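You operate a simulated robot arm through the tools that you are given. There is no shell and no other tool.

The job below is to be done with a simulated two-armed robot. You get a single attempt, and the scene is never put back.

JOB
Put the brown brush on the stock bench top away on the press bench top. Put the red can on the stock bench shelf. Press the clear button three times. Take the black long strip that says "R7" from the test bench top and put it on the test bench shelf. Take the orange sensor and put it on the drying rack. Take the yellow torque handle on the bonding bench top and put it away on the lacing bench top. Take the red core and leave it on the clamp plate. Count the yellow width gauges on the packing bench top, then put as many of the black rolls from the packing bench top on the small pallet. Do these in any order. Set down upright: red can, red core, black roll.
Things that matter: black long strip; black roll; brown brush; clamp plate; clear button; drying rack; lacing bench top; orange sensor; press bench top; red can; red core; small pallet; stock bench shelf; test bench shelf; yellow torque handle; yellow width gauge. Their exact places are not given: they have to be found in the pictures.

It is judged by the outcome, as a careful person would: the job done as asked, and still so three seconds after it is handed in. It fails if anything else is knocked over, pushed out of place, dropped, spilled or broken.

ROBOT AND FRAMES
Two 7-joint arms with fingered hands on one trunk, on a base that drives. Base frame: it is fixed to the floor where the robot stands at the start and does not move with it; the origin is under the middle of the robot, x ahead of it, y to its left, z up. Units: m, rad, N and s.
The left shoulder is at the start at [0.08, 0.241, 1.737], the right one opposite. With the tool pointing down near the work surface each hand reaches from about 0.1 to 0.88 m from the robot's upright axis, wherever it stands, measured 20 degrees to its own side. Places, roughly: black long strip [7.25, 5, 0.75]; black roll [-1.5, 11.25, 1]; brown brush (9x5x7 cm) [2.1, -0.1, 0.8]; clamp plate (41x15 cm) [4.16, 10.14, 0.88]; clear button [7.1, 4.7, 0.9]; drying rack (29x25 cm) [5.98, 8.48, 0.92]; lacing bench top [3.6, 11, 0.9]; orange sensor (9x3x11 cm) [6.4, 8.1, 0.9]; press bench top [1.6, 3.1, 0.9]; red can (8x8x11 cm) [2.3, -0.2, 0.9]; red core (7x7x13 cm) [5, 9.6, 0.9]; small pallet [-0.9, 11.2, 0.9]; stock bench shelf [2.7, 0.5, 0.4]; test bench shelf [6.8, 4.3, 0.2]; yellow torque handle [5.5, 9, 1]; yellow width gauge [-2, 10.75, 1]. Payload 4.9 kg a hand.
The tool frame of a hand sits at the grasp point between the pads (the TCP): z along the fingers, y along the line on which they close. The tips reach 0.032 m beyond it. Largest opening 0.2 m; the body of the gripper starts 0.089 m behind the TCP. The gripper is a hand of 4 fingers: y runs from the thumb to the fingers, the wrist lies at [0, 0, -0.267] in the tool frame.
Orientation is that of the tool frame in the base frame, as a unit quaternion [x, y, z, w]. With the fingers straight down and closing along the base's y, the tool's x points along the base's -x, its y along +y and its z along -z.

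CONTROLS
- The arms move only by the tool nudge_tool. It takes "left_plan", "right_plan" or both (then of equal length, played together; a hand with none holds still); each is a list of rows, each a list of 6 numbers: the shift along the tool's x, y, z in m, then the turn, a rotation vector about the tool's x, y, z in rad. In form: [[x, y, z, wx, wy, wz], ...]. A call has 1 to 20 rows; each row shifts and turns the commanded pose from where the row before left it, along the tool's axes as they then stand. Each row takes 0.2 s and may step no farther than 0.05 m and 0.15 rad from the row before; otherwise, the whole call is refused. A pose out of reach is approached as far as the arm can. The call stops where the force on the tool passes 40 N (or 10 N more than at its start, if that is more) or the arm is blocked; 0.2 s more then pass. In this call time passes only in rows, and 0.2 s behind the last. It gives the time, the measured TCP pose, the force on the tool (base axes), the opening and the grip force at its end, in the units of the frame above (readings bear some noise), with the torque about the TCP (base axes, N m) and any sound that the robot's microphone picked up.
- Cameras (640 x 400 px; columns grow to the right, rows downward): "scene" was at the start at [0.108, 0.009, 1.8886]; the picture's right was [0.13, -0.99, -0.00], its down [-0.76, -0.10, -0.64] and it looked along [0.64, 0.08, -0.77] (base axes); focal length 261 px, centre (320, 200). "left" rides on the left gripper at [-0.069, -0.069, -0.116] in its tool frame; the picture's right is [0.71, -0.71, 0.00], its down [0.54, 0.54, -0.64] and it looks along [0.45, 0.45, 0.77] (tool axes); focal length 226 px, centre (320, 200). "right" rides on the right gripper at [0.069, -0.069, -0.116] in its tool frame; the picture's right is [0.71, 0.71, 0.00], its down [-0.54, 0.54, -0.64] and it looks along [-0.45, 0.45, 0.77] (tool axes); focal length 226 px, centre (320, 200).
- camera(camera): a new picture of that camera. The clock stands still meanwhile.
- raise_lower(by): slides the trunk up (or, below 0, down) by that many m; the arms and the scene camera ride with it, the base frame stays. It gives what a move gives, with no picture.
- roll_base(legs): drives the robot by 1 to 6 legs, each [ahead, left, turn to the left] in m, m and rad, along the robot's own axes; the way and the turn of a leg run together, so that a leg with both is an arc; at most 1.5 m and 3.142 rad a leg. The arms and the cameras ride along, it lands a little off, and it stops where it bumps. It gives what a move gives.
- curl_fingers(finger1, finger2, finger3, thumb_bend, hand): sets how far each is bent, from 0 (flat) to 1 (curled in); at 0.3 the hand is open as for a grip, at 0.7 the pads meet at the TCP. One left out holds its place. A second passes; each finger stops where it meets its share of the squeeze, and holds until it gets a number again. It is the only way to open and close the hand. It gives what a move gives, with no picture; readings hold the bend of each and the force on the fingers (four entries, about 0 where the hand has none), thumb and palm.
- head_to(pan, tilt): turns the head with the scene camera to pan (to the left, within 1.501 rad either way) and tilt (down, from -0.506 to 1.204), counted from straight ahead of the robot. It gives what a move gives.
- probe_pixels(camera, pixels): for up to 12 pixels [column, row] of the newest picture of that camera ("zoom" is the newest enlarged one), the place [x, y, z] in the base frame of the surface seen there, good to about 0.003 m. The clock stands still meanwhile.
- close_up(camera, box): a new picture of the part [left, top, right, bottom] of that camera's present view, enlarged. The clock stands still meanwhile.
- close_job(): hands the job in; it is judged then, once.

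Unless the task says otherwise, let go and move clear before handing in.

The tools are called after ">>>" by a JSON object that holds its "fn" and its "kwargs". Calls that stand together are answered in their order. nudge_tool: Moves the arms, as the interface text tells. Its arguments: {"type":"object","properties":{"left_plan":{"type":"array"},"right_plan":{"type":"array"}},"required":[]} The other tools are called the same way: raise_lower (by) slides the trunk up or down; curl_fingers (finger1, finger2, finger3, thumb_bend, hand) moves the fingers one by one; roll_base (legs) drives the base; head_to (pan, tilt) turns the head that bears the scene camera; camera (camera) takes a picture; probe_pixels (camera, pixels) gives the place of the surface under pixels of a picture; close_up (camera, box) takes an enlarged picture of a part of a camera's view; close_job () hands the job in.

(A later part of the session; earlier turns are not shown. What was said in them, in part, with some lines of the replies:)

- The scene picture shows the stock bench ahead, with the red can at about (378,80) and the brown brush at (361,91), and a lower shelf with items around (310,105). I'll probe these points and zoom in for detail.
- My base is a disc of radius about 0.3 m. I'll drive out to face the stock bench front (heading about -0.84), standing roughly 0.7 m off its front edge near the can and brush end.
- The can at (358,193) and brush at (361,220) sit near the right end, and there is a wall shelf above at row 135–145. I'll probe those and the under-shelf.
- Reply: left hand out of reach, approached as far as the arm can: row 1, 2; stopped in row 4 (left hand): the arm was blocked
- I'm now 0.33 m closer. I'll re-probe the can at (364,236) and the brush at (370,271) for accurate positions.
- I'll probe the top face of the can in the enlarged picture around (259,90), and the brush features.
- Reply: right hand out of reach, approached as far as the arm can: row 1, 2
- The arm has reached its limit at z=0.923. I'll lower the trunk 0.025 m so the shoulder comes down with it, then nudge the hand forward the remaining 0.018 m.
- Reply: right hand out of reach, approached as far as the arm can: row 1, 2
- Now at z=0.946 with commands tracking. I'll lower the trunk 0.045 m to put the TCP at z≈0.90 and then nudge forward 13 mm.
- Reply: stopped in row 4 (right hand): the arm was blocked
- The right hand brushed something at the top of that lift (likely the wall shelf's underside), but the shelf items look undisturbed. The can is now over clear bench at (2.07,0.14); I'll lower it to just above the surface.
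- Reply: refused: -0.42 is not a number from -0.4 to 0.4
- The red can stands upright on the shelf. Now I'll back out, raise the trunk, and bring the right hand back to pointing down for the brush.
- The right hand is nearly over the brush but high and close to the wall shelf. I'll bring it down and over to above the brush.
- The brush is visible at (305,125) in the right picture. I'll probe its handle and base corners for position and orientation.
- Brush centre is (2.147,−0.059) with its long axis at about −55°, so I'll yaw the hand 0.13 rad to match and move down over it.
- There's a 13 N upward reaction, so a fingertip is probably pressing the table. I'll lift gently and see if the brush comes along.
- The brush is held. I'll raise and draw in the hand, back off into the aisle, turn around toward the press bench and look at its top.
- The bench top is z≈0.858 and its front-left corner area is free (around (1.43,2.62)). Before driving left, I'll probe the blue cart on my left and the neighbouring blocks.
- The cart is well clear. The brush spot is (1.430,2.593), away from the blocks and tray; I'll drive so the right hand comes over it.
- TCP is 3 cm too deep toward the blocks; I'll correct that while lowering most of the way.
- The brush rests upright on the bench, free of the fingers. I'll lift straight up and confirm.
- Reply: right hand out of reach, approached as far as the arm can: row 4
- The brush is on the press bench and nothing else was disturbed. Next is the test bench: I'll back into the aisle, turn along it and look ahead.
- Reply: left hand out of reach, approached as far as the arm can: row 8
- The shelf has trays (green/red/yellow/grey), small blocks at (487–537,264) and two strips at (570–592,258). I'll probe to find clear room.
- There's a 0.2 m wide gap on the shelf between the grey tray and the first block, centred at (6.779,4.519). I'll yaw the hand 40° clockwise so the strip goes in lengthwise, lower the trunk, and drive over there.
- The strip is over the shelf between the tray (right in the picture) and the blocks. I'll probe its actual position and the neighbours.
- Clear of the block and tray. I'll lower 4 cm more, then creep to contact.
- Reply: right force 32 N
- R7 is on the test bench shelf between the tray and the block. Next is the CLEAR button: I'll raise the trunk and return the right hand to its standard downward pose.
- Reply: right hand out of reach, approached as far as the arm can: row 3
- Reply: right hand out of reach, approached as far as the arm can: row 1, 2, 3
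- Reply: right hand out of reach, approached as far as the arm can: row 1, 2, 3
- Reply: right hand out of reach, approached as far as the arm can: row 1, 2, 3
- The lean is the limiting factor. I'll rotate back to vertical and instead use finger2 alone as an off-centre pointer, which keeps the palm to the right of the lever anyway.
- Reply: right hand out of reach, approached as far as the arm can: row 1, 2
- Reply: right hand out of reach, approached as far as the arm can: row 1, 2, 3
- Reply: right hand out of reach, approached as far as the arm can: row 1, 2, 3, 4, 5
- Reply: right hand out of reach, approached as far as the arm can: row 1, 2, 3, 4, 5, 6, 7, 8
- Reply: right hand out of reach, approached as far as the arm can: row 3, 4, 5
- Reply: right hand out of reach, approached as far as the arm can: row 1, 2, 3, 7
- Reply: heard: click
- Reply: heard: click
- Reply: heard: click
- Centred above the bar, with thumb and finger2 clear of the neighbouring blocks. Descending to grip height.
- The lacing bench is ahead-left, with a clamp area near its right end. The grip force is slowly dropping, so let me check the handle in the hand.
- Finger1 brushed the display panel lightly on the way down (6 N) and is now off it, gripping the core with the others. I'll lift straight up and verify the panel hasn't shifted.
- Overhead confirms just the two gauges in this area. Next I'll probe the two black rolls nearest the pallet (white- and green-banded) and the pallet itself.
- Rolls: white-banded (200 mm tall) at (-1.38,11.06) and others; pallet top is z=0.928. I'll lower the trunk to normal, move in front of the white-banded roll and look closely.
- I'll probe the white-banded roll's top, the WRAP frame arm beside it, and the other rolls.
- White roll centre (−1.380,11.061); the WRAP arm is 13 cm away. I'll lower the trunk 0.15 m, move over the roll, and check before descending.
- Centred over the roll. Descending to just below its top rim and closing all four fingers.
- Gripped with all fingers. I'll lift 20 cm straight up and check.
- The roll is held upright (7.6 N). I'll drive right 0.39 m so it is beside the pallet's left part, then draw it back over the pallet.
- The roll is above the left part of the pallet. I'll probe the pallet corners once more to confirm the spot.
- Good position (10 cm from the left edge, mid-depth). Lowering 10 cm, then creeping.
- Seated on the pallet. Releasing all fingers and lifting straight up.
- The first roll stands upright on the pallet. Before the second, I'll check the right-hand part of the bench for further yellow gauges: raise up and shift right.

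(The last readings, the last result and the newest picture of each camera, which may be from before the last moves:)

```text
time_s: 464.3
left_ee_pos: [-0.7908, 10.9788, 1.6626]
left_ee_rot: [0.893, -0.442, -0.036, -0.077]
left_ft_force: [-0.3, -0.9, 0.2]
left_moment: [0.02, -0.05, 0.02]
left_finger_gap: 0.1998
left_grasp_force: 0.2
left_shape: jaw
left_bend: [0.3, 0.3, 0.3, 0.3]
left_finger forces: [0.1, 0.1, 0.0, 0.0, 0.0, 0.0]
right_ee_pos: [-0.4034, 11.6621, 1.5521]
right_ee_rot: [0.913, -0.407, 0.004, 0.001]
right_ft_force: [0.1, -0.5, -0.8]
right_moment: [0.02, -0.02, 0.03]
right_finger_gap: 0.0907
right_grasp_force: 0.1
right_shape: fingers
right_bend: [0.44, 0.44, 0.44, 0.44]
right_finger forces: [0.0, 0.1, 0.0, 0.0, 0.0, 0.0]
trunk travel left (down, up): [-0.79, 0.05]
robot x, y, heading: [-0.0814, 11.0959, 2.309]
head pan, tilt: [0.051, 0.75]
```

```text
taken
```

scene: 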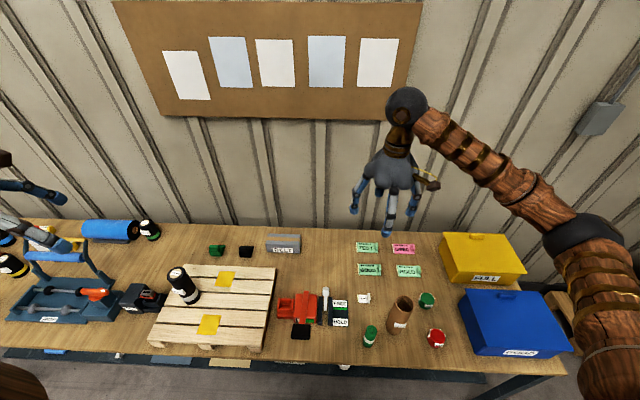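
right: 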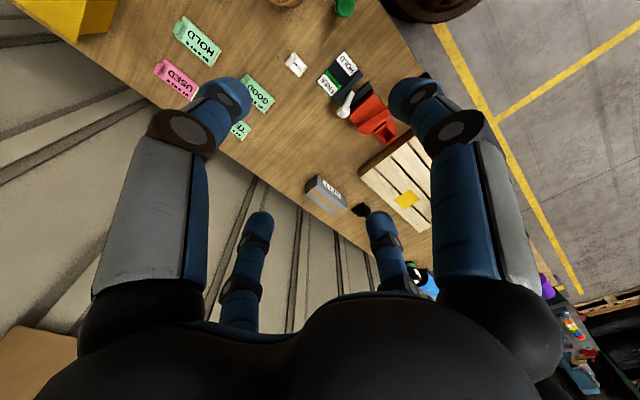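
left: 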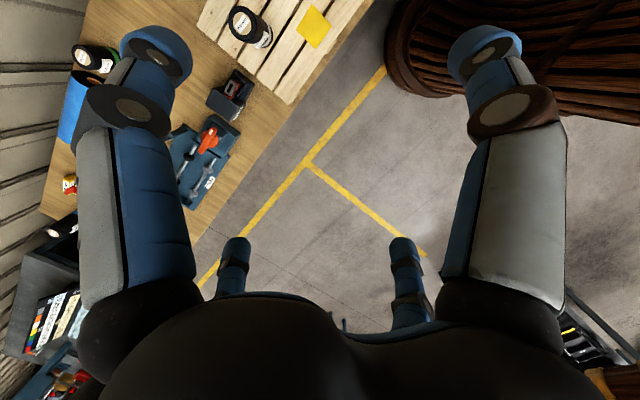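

>>> {"fn": "close_up", "kwargs": {"camera": "scene", "box": [270, 220, 570, 370]}}

>>> {"fn": "close_up", "kwargs": {"camera": "scene", "box": [420, 215, 580, 300]}}

>>> {"fn": "head_to", "kwargs": {"pan": -0.4, "tilt": 0.75}}

>>> {"fn": "camera", "kwargs": {"camera": "scene"}}

```text
2.13 times, centred on (420, 295) of scene
```

zoom: 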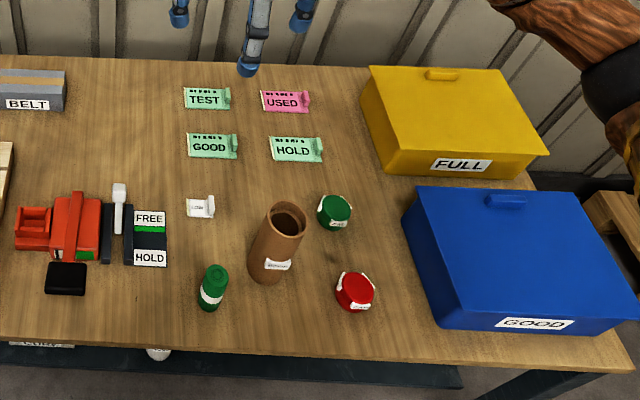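

```text
4.00 times, centred on (500, 258) of scene
```

zoom: 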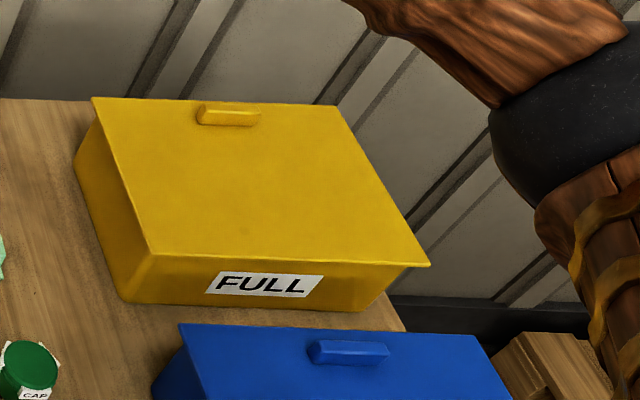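

```text
time_s: 465.2
left_ee_pos: [-0.7892, 10.9796, 1.663]
left_ee_rot: [0.893, -0.443, -0.035, -0.075]
left_ft_force: [-0.3, 1.0, -0.4]
left_moment: [-0.02, -0.02, 0.01]
left_finger_gap: 0.1996
left_grasp_force: 0.1
left_shape: jaw
left_bend: [0.3, 0.3, 0.3, 0.3]
left_finger forces: [0.0, 0.1, 0.0, 0.0, 0.0, 0.1]
right_ee_pos: [-0.4021, 11.6635, 1.5522]
right_ee_rot: [0.913, -0.408, 0.003, 0.003]
right_ft_force: [0.4, -0.1, -0.4]
right_moment: [0.05, -0.02, 0.03]
right_finger_gap: 0.0907
right_grasp_force: 0.0
right_shape: fingers
right_bend: [0.44, 0.44, 0.44, 0.44]
right_finger forces: [0.0, 0.0, 0.1, 0.0, 0.0, 0.0]
trunk travel left (down, up): [-0.79, 0.05]
robot x, y, heading: [-0.0822, 11.0954, 2.305]
head pan, tilt: [-0.4, 0.75]
```

```text
taken
```

scene: 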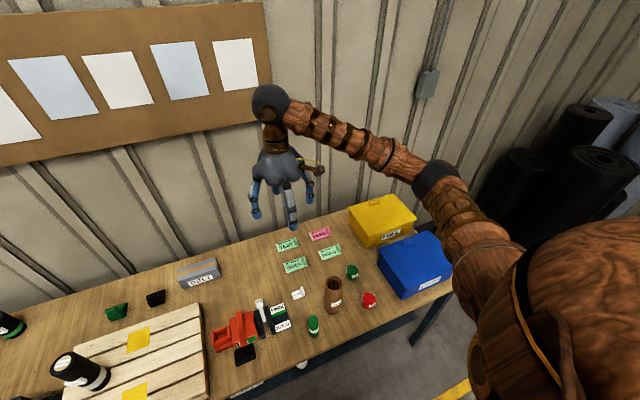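

No yellow width gauges on the right part, so the count is two; one more black roll is needed. I'll go for the yellow-banded 120 mm roll at about (−1.75,10.62): drive left and look from above.

>>> {"fn": "roll_base", "kwargs": {"legs": [[0.0, 0.9, 0.0], [0.0, 0.8, 0.0]]}}

>>> {"fn": "raise_lower", "kwargs": {"by": -0.3}}

>>> {"fn": "head_to", "kwargs": {"pan": -0.1, "tilt": 0.75}}

>>> {"fn": "camera", "kwargs": {"camera": "scene"}}

>>> {"fn": "camera", "kwargs": {"camera": "right"}}

```text
time_s: 473.7
left_ee_pos: [-2.0387, 9.8427, 1.6645]
left_ee_rot: [0.894, -0.441, -0.037, -0.075]
left_ft_force: [0.3, -0.3, 0.2]
left_moment: [0.0, 0.02, 0.01]
left_finger_gap: 0.2002
left_grasp_force: 0.1
left_shape: jaw
left_bend: [0.3, 0.3, 0.3, 0.3]
left_finger forces: [0.0, 0.0, 0.0, 0.0, 0.0, 0.1]
right_ee_pos: [-1.6551, 10.53, 1.5512]
right_ee_rot: [0.914, -0.406, 0.003, 0.003]
right_ft_force: [-1.0, -0.5, 0.3]
right_moment: [-0.04, 0.02, 0.02]
right_finger_gap: 0.0906
right_grasp_force: 0.0
right_shape: fingers
right_bend: [0.44, 0.44, 0.44, 0.44]
right_finger forces: [0.0, 0.0, 0.0, 0.0, 0.0, 0.0]
trunk travel left (down, up): [-0.79, 0.05]
robot x, y, heading: [-1.3343, 9.954, 2.31]
head pan, tilt: [-0.4, 0.75]
```

```text
time_s: 476.7
left_ee_pos: [-2.0396, 9.8409, 1.3646]
left_ee_rot: [0.894, -0.441, -0.036, -0.076]
left_ft_force: [-0.5, -0.2, -0.5]
left_moment: [0.0, 0.02, -0.02]
left_finger_gap: 0.1999
left_grasp_force: 0.1
left_shape: jaw
left_bend: [0.3, 0.3, 0.3, 0.3]
left_finger forces: [0.0, 0.0, 0.1, 0.0, 0.0, 0.1]
right_ee_pos: [-1.6561, 10.5273, 1.2518]
right_ee_rot: [0.914, -0.406, 0.003, 0.002]
right_ft_force: [0.9, 0.1, 0.2]
right_moment: [-0.02, 0.0, -0.01]
right_finger_gap: 0.0906
right_grasp_force: 0.0
right_shape: fingers
right_bend: [0.44, 0.44, 0.44, 0.44]
right_finger forces: [0.0, 0.0, 0.0, 0.0, 0.0, 0.1]
trunk travel left (down, up): [-0.49, 0.35]
robot x, y, heading: [-1.3327, 9.9625, 2.312]
head pan, tilt: [-0.4, 0.75]
```

```text
time_s: 477.5
left_ee_pos: [-2.04, 9.8412, 1.3632]
left_ee_rot: [0.894, -0.441, -0.035, -0.075]
left_ft_force: [-0.1, 0.1, -0.2]
left_moment: [-0.01, 0.01, 0.01]
left_finger_gap: 0.2
left_grasp_force: 0.0
left_shape: jaw
left_bend: [0.3, 0.3, 0.3, 0.3]
left_finger forces: [0.0, 0.0, 0.0, 0.1, 0.0, 0.0]
right_ee_pos: [-1.6562, 10.5275, 1.2516]
right_ee_rot: [0.914, -0.406, 0.003, 0.002]
right_ft_force: [-0.6, 0.6, -0.5]
right_moment: [0.02, -0.01, -0.03]
right_finger_gap: 0.0907
right_grasp_force: 0.1
right_shape: fingers
right_bend: [0.44, 0.44, 0.44, 0.44]
right_finger forces: [0.1, 0.1, 0.1, 0.0, 0.1, 0.0]
trunk travel left (down, up): [-0.49, 0.35]
robot x, y, heading: [-1.3374, 9.9567, 2.311]
head pan, tilt: [-0.099, 0.75]
```

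```text
taken
```

scene: 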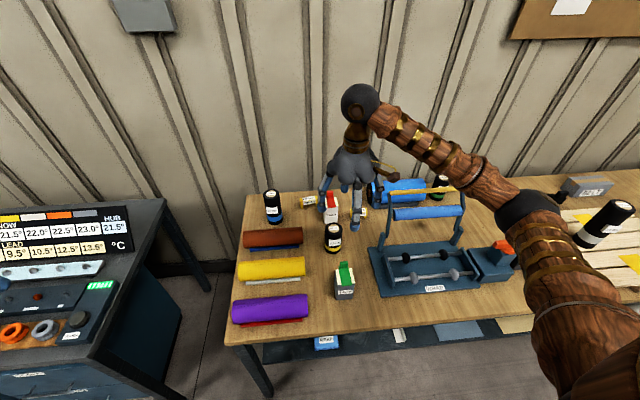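

```text
taken
```

right: 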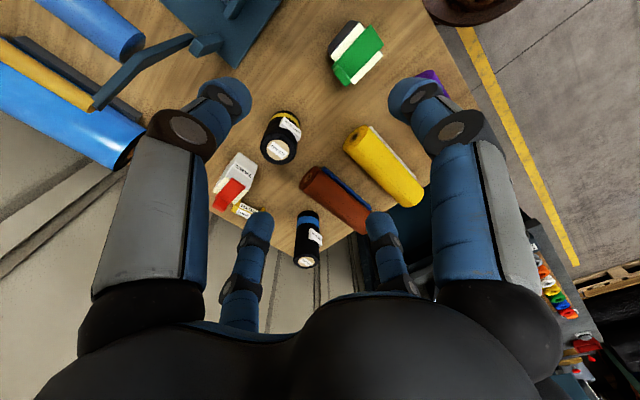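

The hand camera gives a clear overhead: yellow-banded roll at (277,150). I'll probe it and its neighbours.

>>> {"fn": "probe_pixels", "kwargs": {"camera": "right", "pixels": [[277, 150], [265, 147], [291, 152], [277, 163], [308, 182], [313, 170], [238, 170], [245, 160], [340, 70], [307, 262], [355, 140], [345, 85]]}}

>>> {"fn": "close_up", "kwargs": {"camera": "right", "box": [200, 60, 400, 260]}}

```text
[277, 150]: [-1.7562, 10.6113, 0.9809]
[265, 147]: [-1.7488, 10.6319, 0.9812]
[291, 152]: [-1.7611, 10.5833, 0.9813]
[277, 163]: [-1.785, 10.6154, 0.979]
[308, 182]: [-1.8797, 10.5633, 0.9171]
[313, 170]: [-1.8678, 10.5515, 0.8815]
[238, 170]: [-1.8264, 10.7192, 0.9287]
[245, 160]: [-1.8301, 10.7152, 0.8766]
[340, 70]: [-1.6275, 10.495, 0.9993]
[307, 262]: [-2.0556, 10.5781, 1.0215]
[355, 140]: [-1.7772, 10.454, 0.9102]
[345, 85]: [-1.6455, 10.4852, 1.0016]
```

```text
2.00 times, centred on (300, 160) of right
```

zoom: 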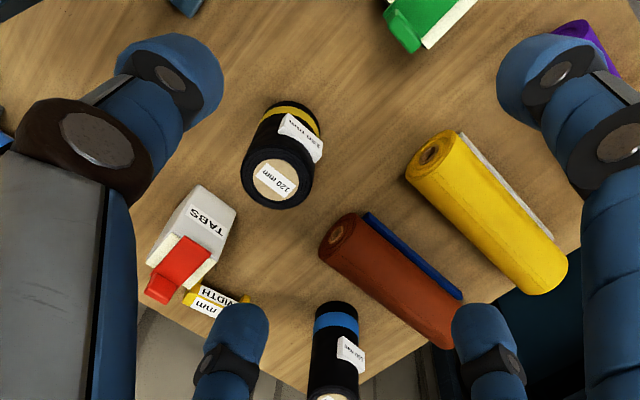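

Plenty of room around the yellow-banded roll (centre (−1.757,10.609), top 0.981). Moving over it and descending part-way.

>>> {"fn": "nudge_tool", "kwargs": {"right_plan": [[-0.0427, 0.0067, 0, 0, 0, 0], [-0.0427, 0.0067, 0, 0, 0, 0], [-0.0427, 0.0067, 0, 0, 0, 0], [0, 0, 0.045, 0, 0, 0], [0, 0, 0.045, 0, 0, 0], [0, 0, 0.045, 0, 0, 0], [0, 0, 0.045, 0, 0, 0]]}}

>>> {"fn": "camera", "kwargs": {"camera": "right"}}

>>> {"fn": "close_up", "kwargs": {"camera": "scene", "box": [260, 130, 420, 300]}}

```text
time_s: 479.1
left_ee_pos: [-2.0399, 9.8426, 1.3629]
left_ee_rot: [0.894, -0.441, -0.036, -0.076]
left_ft_force: [-0.1, 0.0, -0.1]
left_moment: [-0.02, -0.03, 0.0]
left_finger_gap: 0.1998
left_grasp_force: 0.1
left_shape: jaw
left_bend: [0.3, 0.3, 0.3, 0.3]
left_finger forces: [0.1, 0.0, 0.0, 0.0, 0.1, 0.1]
right_ee_pos: [-1.7579, 10.61, 1.0715]
right_ee_rot: [0.914, -0.406, 0.002, 0.002]
right_ft_force: [0.5, 0.1, 0.2]
right_moment: [-0.01, 0.02, 0.02]
right_finger_gap: 0.0907
right_grasp_force: 0.0
right_shape: fingers
right_bend: [0.44, 0.44, 0.44, 0.44]
right_finger forces: [0.0, 0.0, 0.0, 0.0, 0.1, 0.0]
trunk travel left (down, up): [-0.49, 0.35]
robot x, y, heading: [-1.3354, 9.9631, 2.308]
head pan, tilt: [-0.099, 0.75]
```

```text
taken
```

right: 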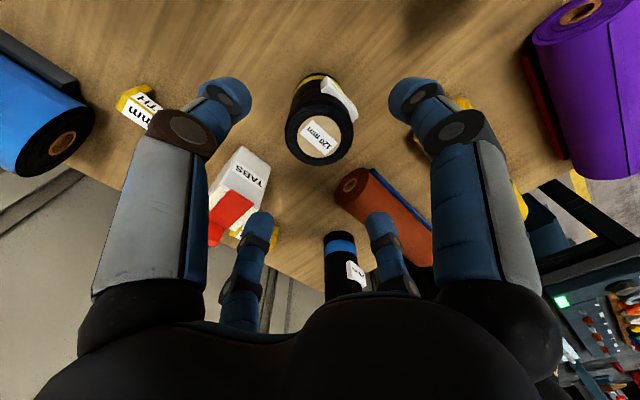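

```text
2.35 times, centred on (340, 215) of scene
```

zoom: 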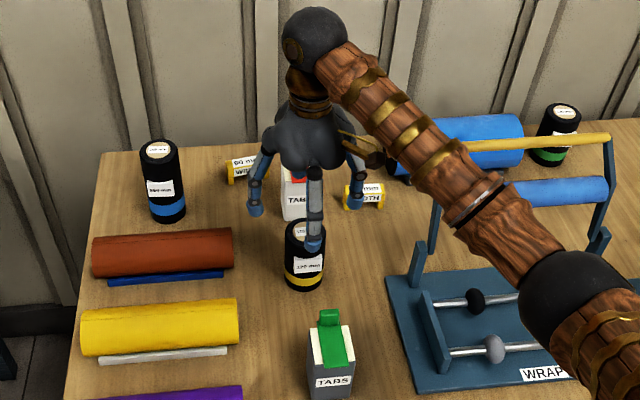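

Aligned. Descending 12 cm and closing all fingers.

>>> {"fn": "nudge_tool", "kwargs": {"right_plan": [[0, 0, 0.04, 0, 0, 0], [0, 0, 0.04, 0, 0, 0], [0, 0, 0.04, 0, 0, 0]]}}

>>> {"fn": "curl_fingers", "kwargs": {"hand": "right", "finger1": 0.68, "finger2": 0.68, "finger3": 0.68, "thumb_bend": 0.68}}

>>> {"fn": "camera", "kwargs": {"camera": "right"}}

```text
time_s: 479.9
left_ee_pos: [-2.0395, 9.8423, 1.3633]
left_ee_rot: [0.894, -0.441, -0.036, -0.075]
left_ft_force: [0.0, 0.4, 0.0]
left_moment: [0.01, -0.03, 0.0]
left_finger_gap: 0.1997
left_grasp_force: 0.1
left_shape: jaw
left_bend: [0.3, 0.3, 0.3, 0.3]
left_finger forces: [0.0, 0.1, 0.0, 0.0, 0.1, 0.0]
right_ee_pos: [-1.7576, 10.6067, 0.9519]
right_ee_rot: [0.914, -0.406, 0.001, 0.001]
right_ft_force: [0.1, -0.2, -0.1]
right_moment: [-0.03, -0.03, 0.01]
right_finger_gap: 0.0907
right_grasp_force: 0.2
right_shape: fingers
right_bend: [0.44, 0.44, 0.44, 0.44]
right_finger forces: [0.0, 0.0, 0.0, 0.0, 0.1, 0.0]
trunk travel left (down, up): [-0.49, 0.35]
robot x, y, heading: [-1.339, 9.96, 2.307]
head pan, tilt: [-0.099, 0.75]
```

```text
time_s: 480.9
left_ee_pos: [-2.0391, 9.8427, 1.3631]
left_ee_rot: [0.894, -0.441, -0.036, -0.075]
left_ft_force: [0.3, -0.5, -0.1]
left_moment: [-0.03, 0.03, 0.01]
left_finger_gap: 0.2
left_grasp_force: 0.2
left_shape: jaw
left_bend: [0.3, 0.3, 0.3, 0.3]
left_finger forces: [0.0, 0.0, 0.0, 0.1, 0.1, 0.1]
right_ee_pos: [-1.7553, 10.607, 0.9529]
right_ee_rot: [0.914, -0.406, 0.002, 0.002]
right_ft_force: [3.6, 6.1, 6.5]
right_moment: [0.24, -0.18, -0.03]
right_finger_gap: 0.0433
right_grasp_force: 23.6
right_shape: fingers
right_bend: [0.59, 0.58, 0.58, 0.6]
right_finger forces: [8.2, 9.7, 9.1, 0.0, 20.3, 0.0]
trunk travel left (down, up): [-0.49, 0.35]
robot x, y, heading: [-1.336, 9.9622, 2.306]
head pan, tilt: [-0.099, 0.75]
```

```text
taken
```

right: 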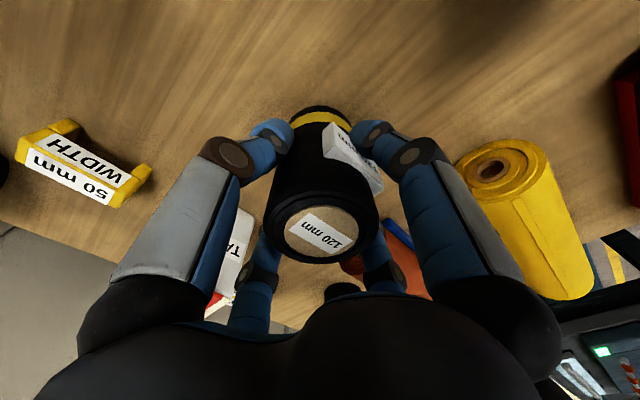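

Gripped. I'll lift 30 cm so it clears the WRAP frame and first roll on the way over.

>>> {"fn": "nudge_tool", "kwargs": {"right_plan": [[0, 0, -0.02, 0, 0, 0], [0, 0, -0.04, 0, 0, 0], [0, 0, -0.048, 0, 0, 0], [0, 0, -0.048, 0, 0, 0], [0, 0, -0.048, 0, 0, 0], [0, 0, -0.048, 0, 0, 0], [0, 0, -0.048, 0, 0, 0]]}}

>>> {"fn": "camera", "kwargs": {"camera": "scene"}}

>>> {"fn": "camera", "kwargs": {"camera": "right"}}

```text
time_s: 482.5
left_ee_pos: [-2.0391, 9.841, 1.3629]
left_ee_rot: [0.894, -0.441, -0.035, -0.075]
left_ft_force: [0.1, 0.2, 1.2]
left_moment: [0.06, 0.0, -0.01]
left_finger_gap: 0.1997
left_grasp_force: 0.0
left_shape: jaw
left_bend: [0.3, 0.3, 0.3, 0.3]
left_finger forces: [0.1, 0.0, 0.0, 0.0, 0.1, 0.0]
right_ee_pos: [-1.7564, 10.6085, 1.2512]
right_ee_rot: [0.914, -0.406, 0.004, 0.002]
right_ft_force: [0.9, 0.1, -4.9]
right_moment: [0.01, 0.0, -0.01]
right_finger_gap: 0.0426
right_grasp_force: 21.7
right_shape: fingers
right_bend: [0.59, 0.58, 0.58, 0.61]
right_finger forces: [8.3, 10.8, 8.1, 0.0, 16.7, 0.0]
trunk travel left (down, up): [-0.49, 0.35]
robot x, y, heading: [-1.336, 9.9586, 2.306]
head pan, tilt: [-0.099, 0.75]
```

```text
taken
```

scene: 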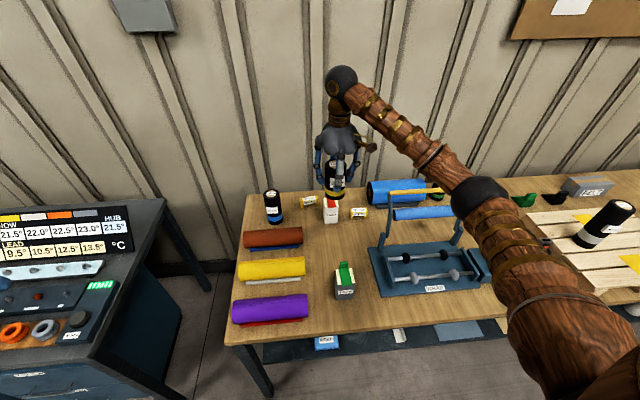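

```text
taken
```

right: 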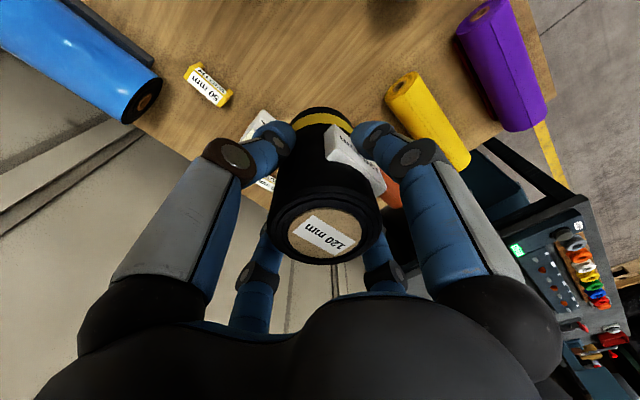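

Held securely and the gauges are undisturbed. I'll raise the trunk 6 cm for clearance and drive right to the pallet.

>>> {"fn": "raise_lower", "kwargs": {"by": 0.06}}

>>> {"fn": "roll_base", "kwargs": {"legs": [[0.0, -1.18, 0.0]]}}

>>> {"fn": "head_to", "kwargs": {"pan": -0.2, "tilt": 0.8}}

>>> {"fn": "camera", "kwargs": {"camera": "scene"}}

>>> {"fn": "camera", "kwargs": {"camera": "right"}}

```text
time_s: 483.5
left_ee_pos: [-2.0414, 9.8419, 1.4227]
left_ee_rot: [0.894, -0.44, -0.034, -0.076]
left_ft_force: [-0.3, 0.6, 0.8]
left_moment: [-0.04, -0.01, -0.01]
left_finger_gap: 0.1998
left_grasp_force: 0.0
left_shape: jaw
left_bend: [0.3, 0.3, 0.3, 0.3]
left_finger forces: [0.0, 0.0, 0.1, 0.0, 0.0, 0.0]
right_ee_pos: [-1.7583, 10.6096, 1.3107]
right_ee_rot: [0.914, -0.406, 0.002, 0.002]
right_ft_force: [-0.3, 0.5, -5.0]
right_moment: [0.02, -0.05, 0.0]
right_finger_gap: 0.0427
right_grasp_force: 21.6
right_shape: fingers
right_bend: [0.59, 0.58, 0.58, 0.61]
right_finger forces: [8.2, 10.8, 8.2, 0.0, 16.7, 0.0]
trunk travel left (down, up): [-0.55, 0.29]
robot x, y, heading: [-1.3338, 9.9594, 2.304]
head pan, tilt: [-0.099, 0.75]
```

```text
time_s: 489.5
left_ee_pos: [-1.174, 10.6288, 1.4218]
left_ee_rot: [0.893, -0.443, -0.035, -0.076]
left_ft_force: [0.1, 0.0, -0.1]
left_moment: [-0.02, -0.03, -0.03]
left_finger_gap: 0.2001
left_grasp_force: 0.0
left_shape: jaw
left_bend: [0.3, 0.3, 0.3, 0.3]
left_finger forces: [0.0, 0.0, 0.0, 0.1, 0.0, 0.0]
right_ee_pos: [-0.8879, 11.3947, 1.3115]
right_ee_rot: [0.913, -0.407, 0.003, 0.002]
right_ft_force: [0.1, -0.4, -4.3]
right_moment: [0.02, -0.03, 0.04]
right_finger_gap: 0.0427
right_grasp_force: 21.9
right_shape: fingers
right_bend: [0.59, 0.58, 0.58, 0.61]
right_finger forces: [8.1, 10.8, 8.2, 0.1, 16.6, 0.0]
trunk travel left (down, up): [-0.55, 0.29]
robot x, y, heading: [-0.4685, 10.7434, 2.301]
head pan, tilt: [-0.099, 0.75]
```

```text
time_s: 490.2
left_ee_pos: [-1.174, 10.6287, 1.4227]
left_ee_rot: [0.893, -0.442, -0.036, -0.077]
left_ft_force: [-0.5, 0.3, -0.4]
left_moment: [-0.02, 0.01, 0.0]
left_finger_gap: 0.1998
left_grasp_force: 0.1
left_shape: jaw
left_bend: [0.3, 0.3, 0.3, 0.3]
left_finger forces: [0.0, 0.0, 0.0, 0.0, 0.0, 0.0]
right_ee_pos: [-0.8875, 11.3961, 1.3116]
right_ee_rot: [0.913, -0.407, 0.003, 0.002]
right_ft_force: [0.0, -0.2, -5.2]
right_moment: [0.03, -0.04, 0.02]
right_finger_gap: 0.0426
right_grasp_force: 21.8
right_shape: fingers
right_bend: [0.59, 0.58, 0.58, 0.61]
right_finger forces: [8.2, 10.8, 8.2, 0.0, 16.5, 0.0]
trunk travel left (down, up): [-0.55, 0.29]
robot x, y, heading: [-0.4699, 10.7453, 2.307]
head pan, tilt: [-0.201, 0.799]
```

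```text
taken
```

scene: 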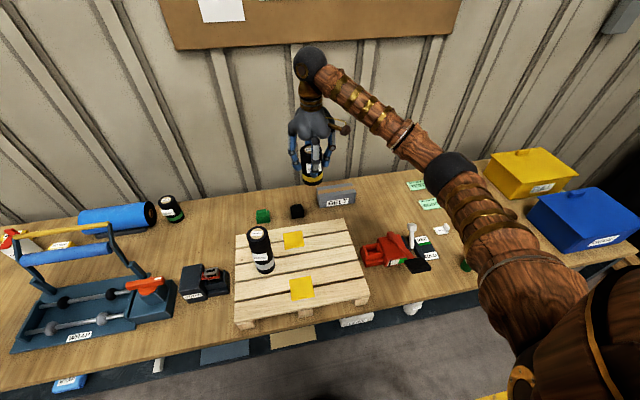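

```text
taken
```

right: 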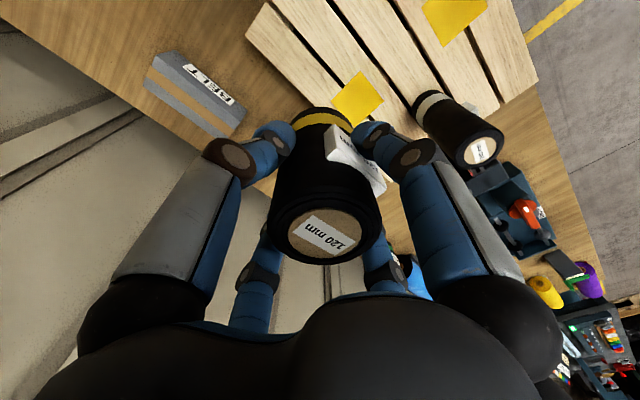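

I need to come back 13 cm and 2 cm right to be over the pallet's right part. Moving there and then lowering.

>>> {"fn": "nudge_tool", "kwargs": {"right_plan": [[0.0435, -0.0064, 0, 0, 0, 0], [0.0435, -0.0064, 0, 0, 0, 0], [0.0435, -0.0064, 0, 0, 0, 0]]}}

>>> {"fn": "camera", "kwargs": {"camera": "scene"}}

>>> {"fn": "close_up", "kwargs": {"camera": "scene", "box": [220, 130, 400, 330]}}

>>> {"fn": "camera", "kwargs": {"camera": "right"}}

```text
time_s: 491.0
left_ee_pos: [-1.1728, 10.6279, 1.4235]
left_ee_rot: [0.893, -0.442, -0.036, -0.075]
left_ft_force: [0.4, 0.7, 1.5]
left_moment: [0.03, 0.02, 0.03]
left_finger_gap: 0.2
left_grasp_force: 0.1
left_shape: jaw
left_bend: [0.3, 0.3, 0.3, 0.3]
left_finger forces: [0.1, 0.0, 0.0, 0.0, 0.0, 0.0]
right_ee_pos: [-0.7843, 11.3107, 1.3134]
right_ee_rot: [0.914, -0.407, 0.002, 0.002]
right_ft_force: [0.7, -1.0, -3.9]
right_moment: [0.0, 0.03, 0.0]
right_finger_gap: 0.0427
right_grasp_force: 22.0
right_shape: fingers
right_bend: [0.59, 0.58, 0.58, 0.61]
right_finger forces: [8.5, 10.8, 8.3, 0.1, 16.4, 0.1]
trunk travel left (down, up): [-0.55, 0.29]
robot x, y, heading: [-0.469, 10.7445, 2.307]
head pan, tilt: [-0.201, 0.799]
```

```text
taken
```

scene: 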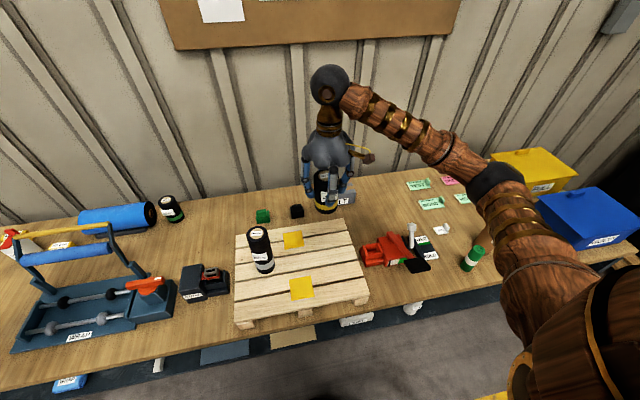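

```text
2.00 times, centred on (310, 230) of scene
```

zoom: 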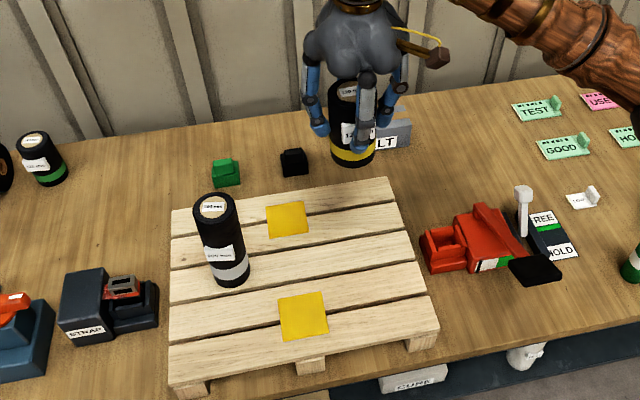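

```text
taken
```

right: 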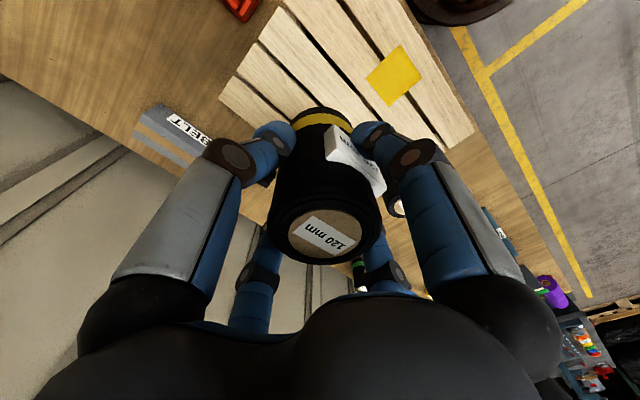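

Over the pallet at 32 cm from its left edge, mid-depth. Lowering 26 cm.

>>> {"fn": "nudge_tool", "kwargs": {"right_plan": [[0, 0, 0.045, 0, 0, 0], [0, 0, 0.045, 0, 0, 0], [0, 0, 0.045, 0, 0, 0], [0, 0, 0.045, 0, 0, 0], [0, 0, 0.045, 0, 0, 0], [0, 0, 0.035, 0, 0, 0]]}}

>>> {"fn": "close_up", "kwargs": {"camera": "scene", "box": [220, 160, 420, 330]}}

```text
time_s: 492.4
left_ee_pos: [-1.1743, 10.63, 1.4223]
left_ee_rot: [0.893, -0.443, -0.035, -0.076]
left_ft_force: [-0.8, -0.6, 0.4]
left_moment: [0.02, 0.02, 0.03]
left_finger_gap: 0.1999
left_grasp_force: 0.1
left_shape: jaw
left_bend: [0.3, 0.3, 0.3, 0.3]
left_finger forces: [0.0, 0.0, 0.1, 0.0, 0.1, 0.1]
right_ee_pos: [-0.7854, 11.3111, 1.0512]
right_ee_rot: [0.913, -0.407, 0.003, 0.001]
right_ft_force: [0.3, 0.2, -4.1]
right_moment: [-0.01, 0.01, 0.01]
right_finger_gap: 0.0424
right_grasp_force: 21.6
right_shape: fingers
right_bend: [0.59, 0.58, 0.58, 0.61]
right_finger forces: [8.3, 10.8, 8.1, 0.0, 16.3, 0.0]
trunk travel left (down, up): [-0.55, 0.29]
robot x, y, heading: [-0.4684, 10.742, 2.305]
head pan, tilt: [-0.201, 0.799]
```

```text
2.35 times, centred on (320, 245) of scene
```

zoom: 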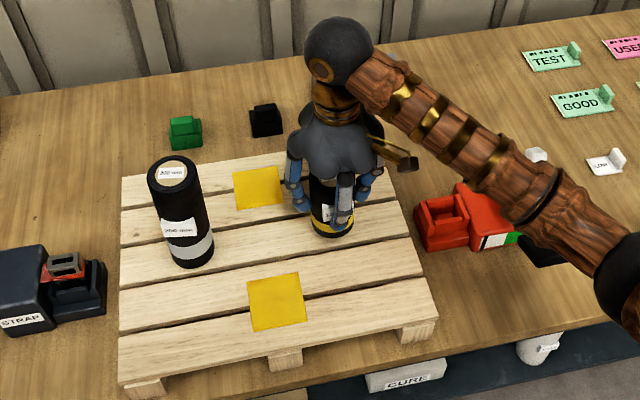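

Nearly there. Creeping down to contact.

>>> {"fn": "nudge_tool", "kwargs": {"right_plan": [[0, 0, 0.014, 0, 0, 0], [0, 0, 0.005, 0, 0, 0]]}}

>>> {"fn": "nudge_tool", "kwargs": {"right_plan": [[0, 0, 0.0035, 0, 0, 0]]}}

>>> {"fn": "nudge_tool", "kwargs": {"right_plan": [[0, 0, 0.0025, 0, 0, 0]]}}

```text
time_s: 493.0
left_ee_pos: [-1.1737, 10.6308, 1.4222]
left_ee_rot: [0.893, -0.442, -0.036, -0.076]
left_ft_force: [0.5, 0.7, -0.3]
left_moment: [0.0, -0.03, 0.01]
left_finger_gap: 0.2
left_grasp_force: 0.1
left_shape: jaw
left_bend: [0.3, 0.3, 0.3, 0.3]
left_finger forces: [0.0, 0.0, 0.1, 0.0, 0.1, 0.0]
right_ee_pos: [-0.7842, 11.3109, 1.0326]
right_ee_rot: [0.914, -0.406, 0.003, 0.002]
right_ft_force: [-0.1, 0.0, -5.3]
right_moment: [0.02, -0.03, 0.0]
right_finger_gap: 0.0422
right_grasp_force: 22.0
right_shape: fingers
right_bend: [0.59, 0.58, 0.58, 0.61]
right_finger forces: [8.3, 10.9, 8.1, 0.1, 16.2, 0.1]
trunk travel left (down, up): [-0.55, 0.29]
robot x, y, heading: [-0.4685, 10.7455, 2.307]
head pan, tilt: [-0.201, 0.799]
```

```text
time_s: 493.4
left_ee_pos: [-1.1749, 10.6302, 1.4234]
left_ee_rot: [0.893, -0.442, -0.036, -0.076]
left_ft_force: [-0.3, -0.5, -0.6]
left_moment: [0.04, 0.0, 0.0]
left_finger_gap: 0.1999
left_grasp_force: 0.1
left_shape: jaw
left_bend: [0.3, 0.3, 0.3, 0.3]
left_finger forces: [0.1, 0.1, 0.1, 0.0, 0.2, 0.1]
right_ee_pos: [-0.7854, 11.3112, 1.0288]
right_ee_rot: [0.914, -0.406, 0.003, 0.002]
right_ft_force: [0.9, 0.4, -3.7]
right_moment: [0.03, -0.03, 0.04]
right_finger_gap: 0.0421
right_grasp_force: 21.9
right_shape: fingers
right_bend: [0.59, 0.58, 0.58, 0.61]
right_finger forces: [8.3, 10.8, 8.1, 0.0, 16.2, 0.0]
trunk travel left (down, up): [-0.55, 0.29]
robot x, y, heading: [-0.4706, 10.7457, 2.306]
head pan, tilt: [-0.201, 0.799]
```

```text
time_s: 493.8
left_ee_pos: [-1.1738, 10.6312, 1.4229]
left_ee_rot: [0.893, -0.443, -0.035, -0.076]
left_ft_force: [0.1, -0.1, -0.3]
left_moment: [0.01, -0.02, 0.01]
left_finger_gap: 0.1996
left_grasp_force: 0.1
left_shape: jaw
left_bend: [0.3, 0.3, 0.3, 0.3]
left_finger forces: [0.0, 0.0, 0.0, 0.1, 0.0, 0.0]
right_ee_pos: [-0.7845, 11.3106, 1.0264]
right_ee_rot: [0.914, -0.407, 0.003, 0.001]
right_ft_force: [-0.2, 0.7, -4.9]
right_moment: [0.02, 0.02, -0.01]
right_finger_gap: 0.0424
right_grasp_force: 21.6
right_shape: fingers
right_bend: [0.59, 0.58, 0.58, 0.61]
right_finger forces: [8.3, 11.0, 8.2, 0.0, 16.2, 0.0]
trunk travel left (down, up): [-0.55, 0.29]
robot x, y, heading: [-0.4704, 10.7441, 2.307]
head pan, tilt: [-0.201, 0.799]
```

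>>> {"fn": "nudge_tool", "kwargs": {"right_plan": [[0, 0, 0.0025, 0, 0, 0]]}}

>>> {"fn": "nudge_tool", "kwargs": {"right_plan": [[0, 0, 0.0025, 0, 0, 0]]}}

```text
time_s: 494.2
left_ee_pos: [-1.173, 10.6303, 1.4234]
left_ee_rot: [0.893, -0.443, -0.036, -0.076]
left_ft_force: [-0.1, 0.2, 0.6]
left_moment: [0.0, 0.02, 0.03]
left_finger_gap: 0.2
left_grasp_force: 0.2
left_shape: jaw
left_bend: [0.3, 0.3, 0.3, 0.3]
left_finger forces: [0.2, 0.0, 0.0, 0.0, 0.0, 0.1]
right_ee_pos: [-0.7844, 11.3106, 1.0243]
right_ee_rot: [0.913, -0.407, 0.002, 0.002]
right_ft_force: [-0.2, 0.4, -5.4]
right_moment: [0.01, 0.02, 0.02]
right_finger_gap: 0.0423
right_grasp_force: 21.9
right_shape: fingers
right_bend: [0.59, 0.58, 0.58, 0.61]
right_finger forces: [8.3, 11.0, 8.1, 0.1, 16.1, 0.1]
trunk travel left (down, up): [-0.55, 0.29]
robot x, y, heading: [-0.4692, 10.7421, 2.303]
head pan, tilt: [-0.201, 0.799]
```

```text
time_s: 494.6
left_ee_pos: [-1.1737, 10.6287, 1.4232]
left_ee_rot: [0.893, -0.442, -0.035, -0.076]
left_ft_force: [-0.7, -0.4, -0.4]
left_moment: [0.0, -0.01, 0.01]
left_finger_gap: 0.2
left_grasp_force: 0.2
left_shape: jaw
left_bend: [0.3, 0.3, 0.3, 0.3]
left_finger forces: [0.0, 0.0, 0.1, 0.1, 0.0, 0.0]
right_ee_pos: [-0.7847, 11.3096, 1.0234]
right_ee_rot: [0.914, -0.407, 0.002, 0.001]
right_ft_force: [0.9, 2.3, 3.2]
right_moment: [0.0, 0.09, -0.02]
right_finger_gap: 0.0423
right_grasp_force: 22.9
right_shape: fingers
right_bend: [0.59, 0.58, 0.58, 0.61]
right_finger forces: [8.2, 10.6, 9.2, 0.1, 17.2, 0.0]
trunk travel left (down, up): [-0.55, 0.29]
robot x, y, heading: [-0.4683, 10.745, 2.305]
head pan, tilt: [-0.201, 0.799]
```

The roll is seated (Fz +3.2). Releasing and lifting away.

>>> {"fn": "curl_fingers", "kwargs": {"hand": "right", "finger1": 0.44, "finger2": 0.44, "finger3": 0.44, "thumb_bend": 0.44}}

>>> {"fn": "nudge_tool", "kwargs": {"right_plan": [[0, 0, -0.03, 0, 0, 0], [0, 0, -0.04, 0, 0, 0], [0, 0, -0.045, 0, 0, 0], [0, 0, -0.045, 0, 0, 0], [0, 0, -0.045, 0, 0, 0]]}}

>>> {"fn": "close_up", "kwargs": {"camera": "scene", "box": [220, 160, 420, 330]}}

>>> {"fn": "camera", "kwargs": {"camera": "right"}}

```text
time_s: 495.6
left_ee_pos: [-1.1736, 10.6284, 1.4232]
left_ee_rot: [0.893, -0.443, -0.036, -0.076]
left_ft_force: [0.0, 0.2, 0.2]
left_moment: [-0.01, 0.04, 0.03]
left_finger_gap: 0.1996
left_grasp_force: 0.1
left_shape: jaw
left_bend: [0.3, 0.3, 0.3, 0.3]
left_finger forces: [0.0, 0.0, 0.1, 0.1, 0.1, 0.0]
right_ee_pos: [-0.7849, 11.3103, 1.0229]
right_ee_rot: [0.913, -0.407, 0.002, 0.002]
right_ft_force: [-0.7, -0.7, -0.1]
right_moment: [-0.02, 0.01, -0.02]
right_finger_gap: 0.0907
right_grasp_force: 0.2
right_shape: fingers
right_bend: [0.44, 0.44, 0.44, 0.44]
right_finger forces: [0.0, 0.0, 0.0, 0.0, 0.0, 0.1]
trunk travel left (down, up): [-0.55, 0.29]
robot x, y, heading: [-0.4699, 10.7452, 2.307]
head pan, tilt: [-0.201, 0.799]
```

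```text
time_s: 496.8
left_ee_pos: [-1.1743, 10.6276, 1.4226]
left_ee_rot: [0.893, -0.442, -0.035, -0.076]
left_ft_force: [-0.7, 0.6, 0.2]
left_moment: [0.04, 0.01, 0.03]
left_finger_gap: 0.2001
left_grasp_force: 0.1
left_shape: jaw
left_bend: [0.3, 0.3, 0.3, 0.3]
left_finger forces: [0.0, 0.1, 0.1, 0.0, 0.0, 0.0]
right_ee_pos: [-0.7854, 11.3115, 1.2272]
right_ee_rot: [0.913, -0.407, 0.004, 0.001]
right_ft_force: [0.3, -0.4, 0.3]
right_moment: [0.0, 0.01, 0.03]
right_finger_gap: 0.0904
right_grasp_force: 0.0
right_shape: fingers
right_bend: [0.44, 0.44, 0.44, 0.44]
right_finger forces: [0.1, 0.0, 0.0, 0.0, 0.1, 0.1]
trunk travel left (down, up): [-0.55, 0.29]
robot x, y, heading: [-0.4715, 10.7467, 2.3]
head pan, tilt: [-0.201, 0.799]
```

```text
2.35 times, centred on (320, 245) of scene
```

zoom: 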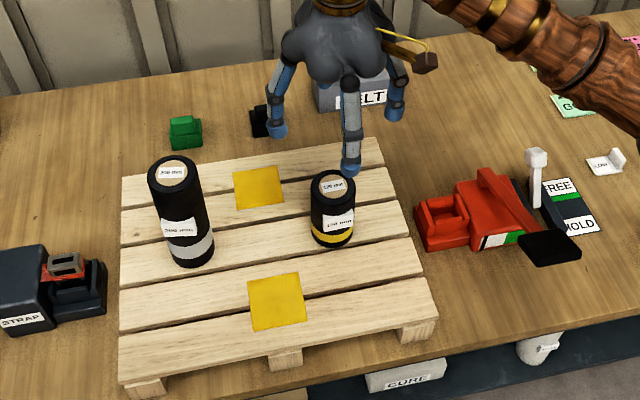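

```text
taken
```

right: 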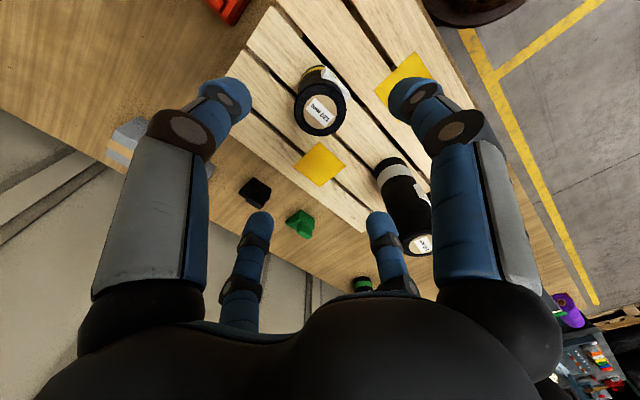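

Both black rolls stand upright on the pallet. For certainty about the count, I'll raise up and take one more overhead look across the left half of the bench.

>>> {"fn": "raise_lower", "kwargs": {"by": 0.28}}

>>> {"fn": "roll_base", "kwargs": {"legs": [[0.0, 0.75, 0.0]]}}

>>> {"fn": "camera", "kwargs": {"camera": "right"}}

>>> {"fn": "close_up", "kwargs": {"camera": "right", "box": [200, 60, 440, 260]}}

>>> {"fn": "head_to", "kwargs": {"pan": 0.1, "tilt": 0.8}}

>>> {"fn": "camera", "kwargs": {"camera": "scene"}}

>>> {"fn": "close_up", "kwargs": {"camera": "scene", "box": [80, 150, 360, 340]}}

```text
time_s: 499.6
left_ee_pos: [-1.1732, 10.6302, 1.7033]
left_ee_rot: [0.893, -0.442, -0.035, -0.075]
left_ft_force: [-0.3, 0.4, 0.1]
left_moment: [-0.02, 0.01, 0.02]
left_finger_gap: 0.2
left_grasp_force: 0.0
left_shape: jaw
left_bend: [0.3, 0.3, 0.3, 0.3]
left_finger forces: [0.0, 0.1, 0.0, 0.0, 0.0, 0.1]
right_ee_pos: [-0.7848, 11.3117, 1.5064]
right_ee_rot: [0.913, -0.408, 0.003, 0.002]
right_ft_force: [0.3, 0.6, -0.3]
right_moment: [-0.01, -0.03, -0.01]
right_finger_gap: 0.0907
right_grasp_force: 0.1
right_shape: fingers
right_bend: [0.44, 0.44, 0.44, 0.44]
right_finger forces: [0.1, 0.0, 0.0, 0.0, 0.0, 0.0]
trunk travel left (down, up): [-0.83, 0.01]
robot x, y, heading: [-0.4708, 10.7407, 2.301]
head pan, tilt: [-0.201, 0.799]
```

```text
time_s: 503.7
left_ee_pos: [-1.7303, 10.1235, 1.7047]
left_ee_rot: [0.893, -0.441, -0.036, -0.075]
left_ft_force: [0.2, 0.2, -0.8]
left_moment: [-0.02, -0.02, 0.01]
left_finger_gap: 0.2
left_grasp_force: 0.2
left_shape: jaw
left_bend: [0.3, 0.3, 0.3, 0.3]
left_finger forces: [0.0, 0.1, 0.0, 0.1, 0.0, 0.0]
right_ee_pos: [-1.3452, 10.8056, 1.507]
right_ee_rot: [0.914, -0.406, 0.002, 0.003]
right_ft_force: [-0.2, 0.4, 0.4]
right_moment: [-0.02, 0.0, -0.02]
right_finger_gap: 0.0907
right_grasp_force: 0.1
right_shape: fingers
right_bend: [0.44, 0.44, 0.44, 0.44]
right_finger forces: [0.1, 0.1, 0.1, 0.1, 0.0, 0.0]
trunk travel left (down, up): [-0.83, 0.01]
robot x, y, heading: [-1.0284, 10.2384, 2.308]
head pan, tilt: [-0.201, 0.799]
```

```text
taken
```

right: 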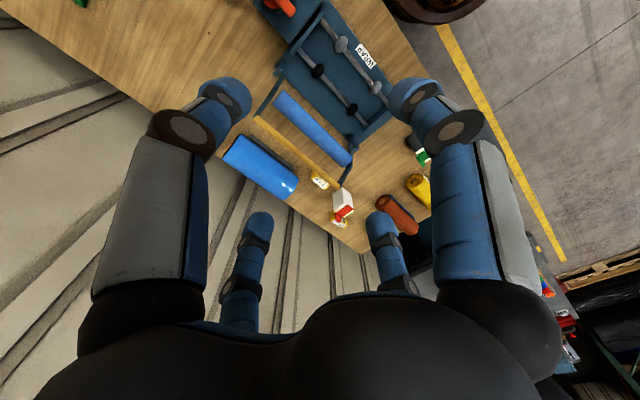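

```text
2.00 times, centred on (320, 160) of right
```

zoom: 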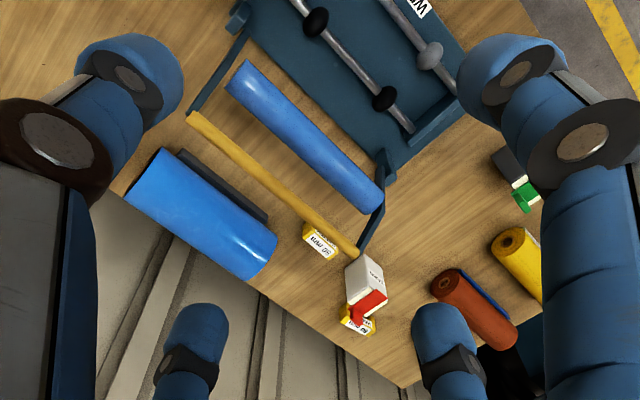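

```text
time_s: 504.5
left_ee_pos: [-1.732, 10.1231, 1.7018]
left_ee_rot: [0.893, -0.442, -0.035, -0.076]
left_ft_force: [0.5, -0.1, 0.9]
left_moment: [0.02, 0.01, 0.01]
left_finger_gap: 0.1999
left_grasp_force: 0.1
left_shape: jaw
left_bend: [0.3, 0.3, 0.3, 0.3]
left_finger forces: [0.0, 0.0, 0.0, 0.0, 0.1, 0.1]
right_ee_pos: [-1.3459, 10.8051, 1.507]
right_ee_rot: [0.914, -0.406, 0.003, 0.002]
right_ft_force: [0.0, -0.1, -0.5]
right_moment: [0.0, 0.0, -0.02]
right_finger_gap: 0.0908
right_grasp_force: 0.0
right_shape: fingers
right_bend: [0.44, 0.44, 0.44, 0.44]
right_finger forces: [0.1, 0.1, 0.0, 0.0, 0.0, 0.0]
trunk travel left (down, up): [-0.83, 0.01]
robot x, y, heading: [-1.027, 10.2399, 2.308]
head pan, tilt: [0.099, 0.799]
```

```text
taken
```

scene: 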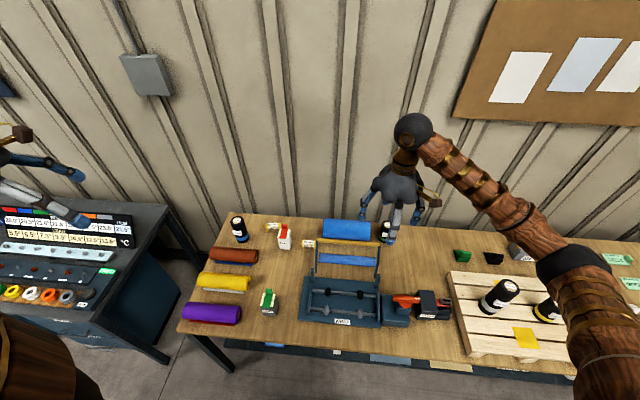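

```text
2.11 times, centred on (220, 245) of scene
```

zoom: 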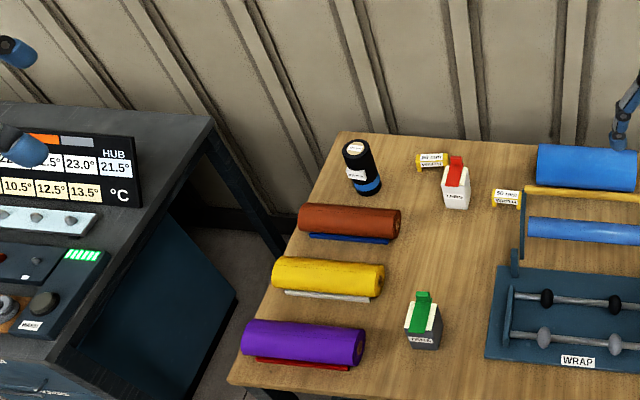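

All views confirm exactly two yellow width gauges and two black rolls upright on the pallet. I'll back the robot clear of the bench before handing in.

>>> {"fn": "roll_base", "kwargs": {"legs": [[-0.5, 0.0, 0.0]]}}

>>> {"fn": "head_to", "kwargs": {"pan": -0.3, "tilt": 0.6}}

>>> {"fn": "camera", "kwargs": {"camera": "scene"}}

```text
time_s: 507.4
left_ee_pos: [-1.4019, 9.7578, 1.702]
left_ee_rot: [0.893, -0.442, -0.034, -0.075]
left_ft_force: [0.3, 1.0, -0.5]
left_moment: [-0.05, 0.0, -0.01]
left_finger_gap: 0.1997
left_grasp_force: 0.0
left_shape: jaw
left_bend: [0.3, 0.3, 0.3, 0.3]
left_finger forces: [0.0, 0.1, 0.1, 0.0, 0.0, 0.1]
right_ee_pos: [-1.0151, 10.4418, 1.5062]
right_ee_rot: [0.914, -0.406, 0.004, 0.004]
right_ft_force: [0.1, 0.5, -0.3]
right_moment: [-0.06, -0.02, 0.01]
right_finger_gap: 0.0906
right_grasp_force: 0.0
right_shape: fingers
right_bend: [0.44, 0.44, 0.44, 0.44]
right_finger forces: [0.0, 0.0, 0.0, 0.0, 0.0, 0.0]
trunk travel left (down, up): [-0.83, 0.01]
robot x, y, heading: [-0.6989, 9.8738, 2.301]
head pan, tilt: [0.099, 0.799]
```

```text
time_s: 508.3
left_ee_pos: [-1.4006, 9.7564, 1.7043]
left_ee_rot: [0.894, -0.441, -0.035, -0.075]
left_ft_force: [0.1, 0.1, 0.7]
left_moment: [0.01, 0.01, 0.01]
left_finger_gap: 0.2001
left_grasp_force: 0.2
left_shape: jaw
left_bend: [0.3, 0.3, 0.3, 0.3]
left_finger forces: [0.0, 0.0, 0.0, 0.0, 0.0, 0.0]
right_ee_pos: [-1.0151, 10.4402, 1.5066]
right_ee_rot: [0.914, -0.405, 0.003, 0.002]
right_ft_force: [0.3, -0.2, 0.4]
right_moment: [-0.02, 0.01, 0.01]
right_finger_gap: 0.0906
right_grasp_force: 0.0
right_shape: fingers
right_bend: [0.44, 0.44, 0.44, 0.44]
right_finger forces: [0.0, 0.0, 0.0, 0.1, 0.0, 0.0]
trunk travel left (down, up): [-0.83, 0.01]
robot x, y, heading: [-0.6976, 9.8701, 2.307]
head pan, tilt: [-0.3, 0.6]
```

```text
taken
```

scene: 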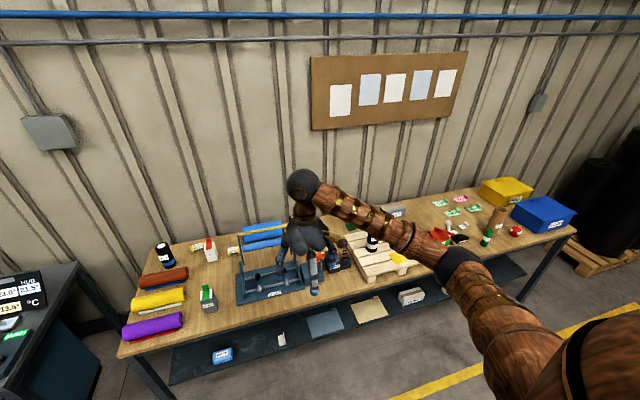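

The robot stands clear with both hands empty, and each of the eight sub-tasks was checked in pictures as it was done (the button by its three clicks). Handing in the job.

>>> {"fn": "close_job", "kwargs": {}}

```text
The job is handed in.
```

I finished all eight parts of the job and handed it in. I checked each one in pictures as I did it, and the three button presses by the click heard for each. No judging result has come back.

| Task | Result |
|---|---|
| Brown brush | On the press bench top, near its front-left corner |
| Red can | Upright on the stock bench shelf, between the TAGS box and the blue can |
| Clear button | Pressed three times |
| Black strip "R7" | Flat on the test bench shelf, between the grey tray and the 7 mm block |
| Orange sensor | Standing on the drying rack, in front of the COLD board |
| Yellow torque handle | Standing on the lacing bench top, in front of the SPLICE board |
| Red core | Upright on the clamp plate |
| Black rolls | I counted two yellow width gauges (50 mm and 60 mm) and stood two black rolls upright on the small pallet |

There were two unintended contacts:
- **Wall shelf:** the arm stopped against something while lifting the can, probably the underside of the shelf above the stock bench. The items on the shelf had not moved.
- **Display panel:** one finger touched the panel on the bonding bench at about 6 N while I was picking up the red core. The panel looked unmoved afterwards.
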